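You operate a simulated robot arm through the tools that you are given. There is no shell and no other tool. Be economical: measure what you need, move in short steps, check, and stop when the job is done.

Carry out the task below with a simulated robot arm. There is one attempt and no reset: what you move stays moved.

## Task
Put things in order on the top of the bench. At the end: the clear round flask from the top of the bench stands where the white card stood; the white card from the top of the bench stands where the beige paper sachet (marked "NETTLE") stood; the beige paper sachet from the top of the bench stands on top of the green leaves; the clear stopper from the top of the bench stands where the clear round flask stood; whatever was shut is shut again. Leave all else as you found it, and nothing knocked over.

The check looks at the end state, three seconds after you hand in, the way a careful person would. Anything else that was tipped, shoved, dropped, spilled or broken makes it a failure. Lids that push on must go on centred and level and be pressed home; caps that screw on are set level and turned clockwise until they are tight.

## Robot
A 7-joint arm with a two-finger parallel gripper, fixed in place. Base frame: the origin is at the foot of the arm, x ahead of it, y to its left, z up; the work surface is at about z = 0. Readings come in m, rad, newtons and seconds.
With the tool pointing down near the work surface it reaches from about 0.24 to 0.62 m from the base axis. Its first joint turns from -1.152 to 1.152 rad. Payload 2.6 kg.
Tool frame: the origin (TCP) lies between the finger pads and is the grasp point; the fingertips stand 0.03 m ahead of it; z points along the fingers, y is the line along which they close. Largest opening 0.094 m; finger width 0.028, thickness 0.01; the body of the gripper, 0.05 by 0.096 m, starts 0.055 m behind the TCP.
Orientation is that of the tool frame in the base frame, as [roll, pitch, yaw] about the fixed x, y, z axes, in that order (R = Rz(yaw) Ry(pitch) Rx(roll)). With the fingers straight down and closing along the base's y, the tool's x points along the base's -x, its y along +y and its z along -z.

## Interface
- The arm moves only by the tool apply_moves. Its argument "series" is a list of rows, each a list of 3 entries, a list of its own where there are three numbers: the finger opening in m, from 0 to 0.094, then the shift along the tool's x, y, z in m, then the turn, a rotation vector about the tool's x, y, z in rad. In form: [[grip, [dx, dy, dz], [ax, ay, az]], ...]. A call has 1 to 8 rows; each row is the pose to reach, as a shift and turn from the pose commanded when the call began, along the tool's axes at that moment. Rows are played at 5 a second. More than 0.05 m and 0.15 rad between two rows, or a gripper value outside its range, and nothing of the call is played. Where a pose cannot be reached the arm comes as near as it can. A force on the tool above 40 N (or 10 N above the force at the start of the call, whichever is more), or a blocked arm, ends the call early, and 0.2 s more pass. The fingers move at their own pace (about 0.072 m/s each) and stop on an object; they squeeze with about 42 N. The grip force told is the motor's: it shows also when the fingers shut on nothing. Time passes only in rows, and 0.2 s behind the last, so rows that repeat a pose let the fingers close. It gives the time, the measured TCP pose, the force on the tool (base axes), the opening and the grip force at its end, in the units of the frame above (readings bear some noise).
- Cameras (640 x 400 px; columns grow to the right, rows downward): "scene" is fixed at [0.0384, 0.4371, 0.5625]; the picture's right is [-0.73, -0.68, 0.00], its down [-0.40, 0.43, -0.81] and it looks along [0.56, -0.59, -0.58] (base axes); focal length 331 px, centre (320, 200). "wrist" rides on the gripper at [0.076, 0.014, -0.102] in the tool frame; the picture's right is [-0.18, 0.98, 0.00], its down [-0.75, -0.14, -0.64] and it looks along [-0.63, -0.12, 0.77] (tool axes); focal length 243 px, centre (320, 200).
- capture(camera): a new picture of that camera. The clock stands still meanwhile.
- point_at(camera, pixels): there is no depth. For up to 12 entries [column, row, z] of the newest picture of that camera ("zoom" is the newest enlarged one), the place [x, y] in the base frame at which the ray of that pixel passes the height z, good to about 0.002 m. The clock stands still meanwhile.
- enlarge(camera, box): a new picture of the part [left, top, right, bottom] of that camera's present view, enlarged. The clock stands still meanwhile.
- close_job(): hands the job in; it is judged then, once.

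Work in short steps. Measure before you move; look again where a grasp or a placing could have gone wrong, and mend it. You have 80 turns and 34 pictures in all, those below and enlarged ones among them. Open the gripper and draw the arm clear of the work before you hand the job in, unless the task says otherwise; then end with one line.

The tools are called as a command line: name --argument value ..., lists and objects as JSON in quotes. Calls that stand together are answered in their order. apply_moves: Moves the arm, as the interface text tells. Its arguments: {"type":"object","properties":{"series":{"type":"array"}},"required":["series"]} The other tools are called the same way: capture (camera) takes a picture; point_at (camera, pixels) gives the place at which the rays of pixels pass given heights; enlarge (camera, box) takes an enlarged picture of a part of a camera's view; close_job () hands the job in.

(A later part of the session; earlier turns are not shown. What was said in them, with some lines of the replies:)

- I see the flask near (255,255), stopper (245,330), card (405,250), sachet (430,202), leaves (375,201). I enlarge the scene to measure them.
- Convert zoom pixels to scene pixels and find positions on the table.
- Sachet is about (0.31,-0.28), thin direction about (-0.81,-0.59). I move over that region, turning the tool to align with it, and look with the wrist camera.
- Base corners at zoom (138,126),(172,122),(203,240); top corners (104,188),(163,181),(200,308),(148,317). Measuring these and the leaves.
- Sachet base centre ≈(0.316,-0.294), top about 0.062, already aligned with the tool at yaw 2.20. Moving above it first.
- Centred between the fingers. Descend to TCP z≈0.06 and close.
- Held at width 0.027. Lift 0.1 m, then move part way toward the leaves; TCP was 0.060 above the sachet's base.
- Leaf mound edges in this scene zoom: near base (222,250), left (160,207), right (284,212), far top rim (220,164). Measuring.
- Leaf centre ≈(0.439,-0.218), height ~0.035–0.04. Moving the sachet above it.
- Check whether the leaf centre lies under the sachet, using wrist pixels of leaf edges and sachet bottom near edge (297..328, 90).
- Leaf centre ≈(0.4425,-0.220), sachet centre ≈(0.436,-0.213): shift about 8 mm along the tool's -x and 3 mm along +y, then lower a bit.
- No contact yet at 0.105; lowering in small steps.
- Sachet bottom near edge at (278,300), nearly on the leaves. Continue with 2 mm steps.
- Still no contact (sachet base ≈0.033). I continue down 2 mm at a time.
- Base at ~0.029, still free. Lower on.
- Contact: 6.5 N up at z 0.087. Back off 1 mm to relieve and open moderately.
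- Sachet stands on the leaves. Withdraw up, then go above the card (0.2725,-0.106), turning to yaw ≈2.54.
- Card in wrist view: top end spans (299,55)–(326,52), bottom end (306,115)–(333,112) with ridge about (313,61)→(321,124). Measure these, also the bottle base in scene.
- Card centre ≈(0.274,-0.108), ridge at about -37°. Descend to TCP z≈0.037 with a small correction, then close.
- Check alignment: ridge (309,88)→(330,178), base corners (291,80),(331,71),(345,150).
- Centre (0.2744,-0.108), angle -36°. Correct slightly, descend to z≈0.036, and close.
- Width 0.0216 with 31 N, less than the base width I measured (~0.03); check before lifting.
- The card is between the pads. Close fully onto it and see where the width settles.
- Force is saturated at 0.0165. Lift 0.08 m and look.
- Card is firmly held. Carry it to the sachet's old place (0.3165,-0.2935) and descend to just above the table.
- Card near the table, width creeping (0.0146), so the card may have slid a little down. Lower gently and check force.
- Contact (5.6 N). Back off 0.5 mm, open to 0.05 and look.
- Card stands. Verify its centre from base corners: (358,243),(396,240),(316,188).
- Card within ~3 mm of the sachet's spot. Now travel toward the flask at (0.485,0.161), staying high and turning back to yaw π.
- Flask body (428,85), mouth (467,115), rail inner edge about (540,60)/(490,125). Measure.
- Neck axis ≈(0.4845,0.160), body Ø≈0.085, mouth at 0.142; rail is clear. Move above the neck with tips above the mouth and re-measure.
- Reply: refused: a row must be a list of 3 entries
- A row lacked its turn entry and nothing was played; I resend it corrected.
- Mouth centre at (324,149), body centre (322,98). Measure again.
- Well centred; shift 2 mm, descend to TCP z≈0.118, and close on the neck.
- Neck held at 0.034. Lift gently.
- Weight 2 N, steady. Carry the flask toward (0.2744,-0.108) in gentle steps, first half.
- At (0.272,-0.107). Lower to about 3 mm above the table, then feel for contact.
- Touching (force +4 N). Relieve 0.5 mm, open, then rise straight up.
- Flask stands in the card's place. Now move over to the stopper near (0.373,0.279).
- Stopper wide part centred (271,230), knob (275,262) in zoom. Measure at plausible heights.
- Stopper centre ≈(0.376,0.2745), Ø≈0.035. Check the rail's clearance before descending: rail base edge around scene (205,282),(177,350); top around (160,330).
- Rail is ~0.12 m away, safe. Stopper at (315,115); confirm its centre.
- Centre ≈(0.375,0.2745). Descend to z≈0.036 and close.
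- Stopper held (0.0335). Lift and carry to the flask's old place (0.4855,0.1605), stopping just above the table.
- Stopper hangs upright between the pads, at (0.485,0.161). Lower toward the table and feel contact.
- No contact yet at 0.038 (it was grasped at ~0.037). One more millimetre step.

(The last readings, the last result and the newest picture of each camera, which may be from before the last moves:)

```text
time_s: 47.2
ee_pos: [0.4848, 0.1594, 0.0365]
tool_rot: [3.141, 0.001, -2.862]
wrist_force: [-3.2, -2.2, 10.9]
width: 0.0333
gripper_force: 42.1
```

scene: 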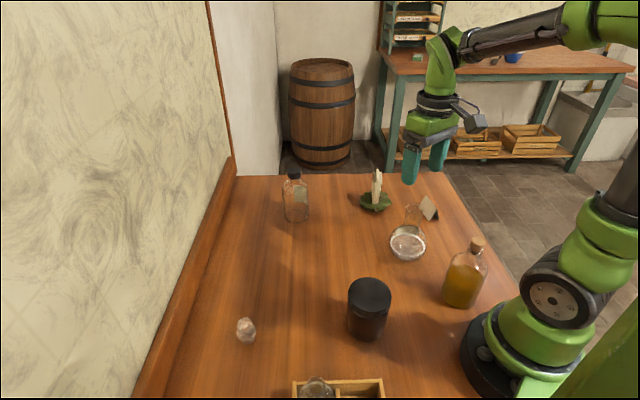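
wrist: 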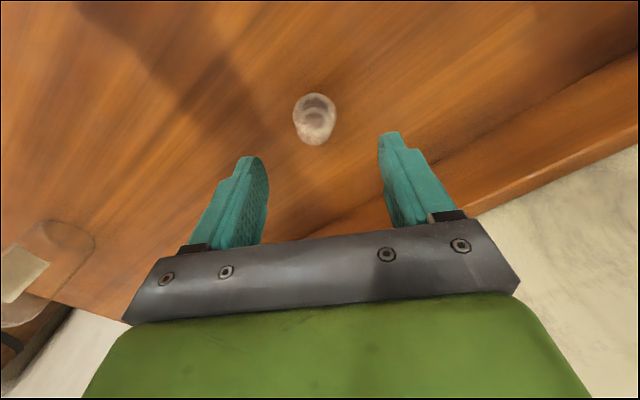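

Contact (10.9 N). Relieve 1.2 mm, open, then rise straight up.

apply_moves --series '[[0.02, [0, 0, -0.0012], [0, 0, 0]], [0.02, [0, 0, -0.0012], [0, 0, 0]], [0.045, [0, 0, -0.0012], [0, 0, 0]], [0.07, [0, 0, -0.0012], [0, 0, 0]], [0.07, [0, 0, -0.0012], [0, 0, 0]], [0.07, [0, 0, -0.04], [0, 0, 0]], [0.07, [0, 0, -0.085], [0, 0, 0]], [0.07, [0, 0, -0.13], [0, 0, 0]]]'

apply_moves --series '[[0.07, [0, 0, -0.04], [0, 0, 0]], [0.07, [0, 0, -0.08], [0, 0, 0]], [0.07, [0, 0, -0.12], [0, 0, 0]], [0.07, [0.03, -0.02, -0.15], [0, 0, 0]], [0.07, [0.03, -0.02, -0.15], [0, 0, 0]]]'

capture --camera "scene"

```text
time_s: 49.0
ee_pos: [0.4835, 0.1594, 0.167]
tool_rot: [3.14, 0.0, -2.864]
wrist_force: [-0.1, -0.3, 0.2]
width: 0.07
gripper_force: 0.1
```

```text
time_s: 50.2
ee_pos: [0.4636, 0.1316, 0.3153]
tool_rot: [-3.14, 0.001, -2.864]
wrist_force: [0.9, -1.2, -0.2]
width: 0.07
gripper_force: 0.1
```

```text
4 pictures are left
```

scene: 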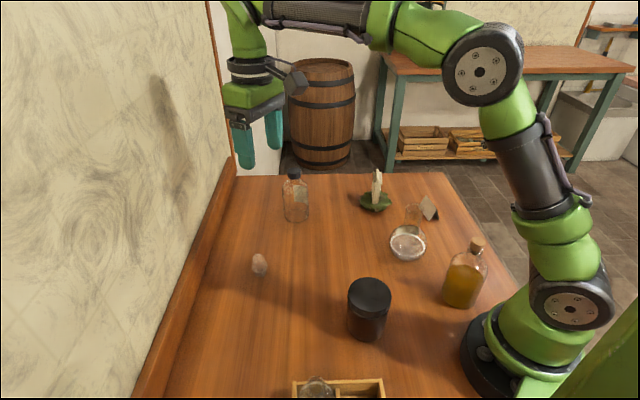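

The stopper is at (259,265); I zoom in to check that it, the flask, card and sachet all stand upright.

enlarge --camera "scene" --box '[230, 235, 294, 275]'

enlarge --camera "scene" --box '[340, 160, 468, 270]'

```text
10.00 times, centred on (262, 255) of scene
```

zoom: 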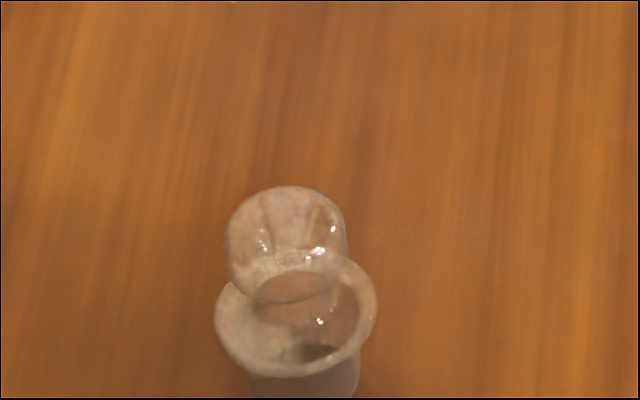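

```text
3.64 times, centred on (404, 215) of scene
```

zoom: 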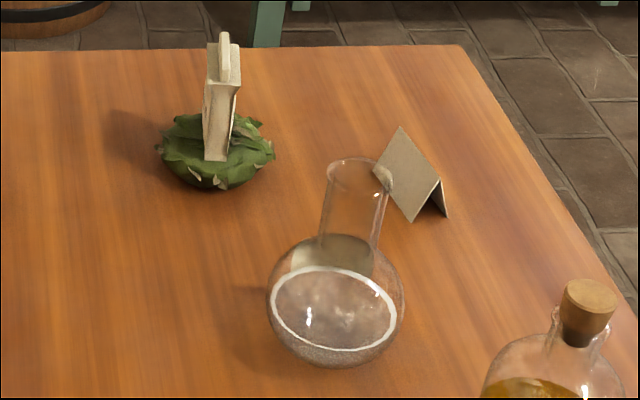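

Everything stands upright and in place, the gripper is open and the arm is clear. Handing in.

close_job

```text
The job is handed in.
```

The flask, card, sachet and stopper are all standing upright in their new places. No container had to be opened, and nothing else was touched.
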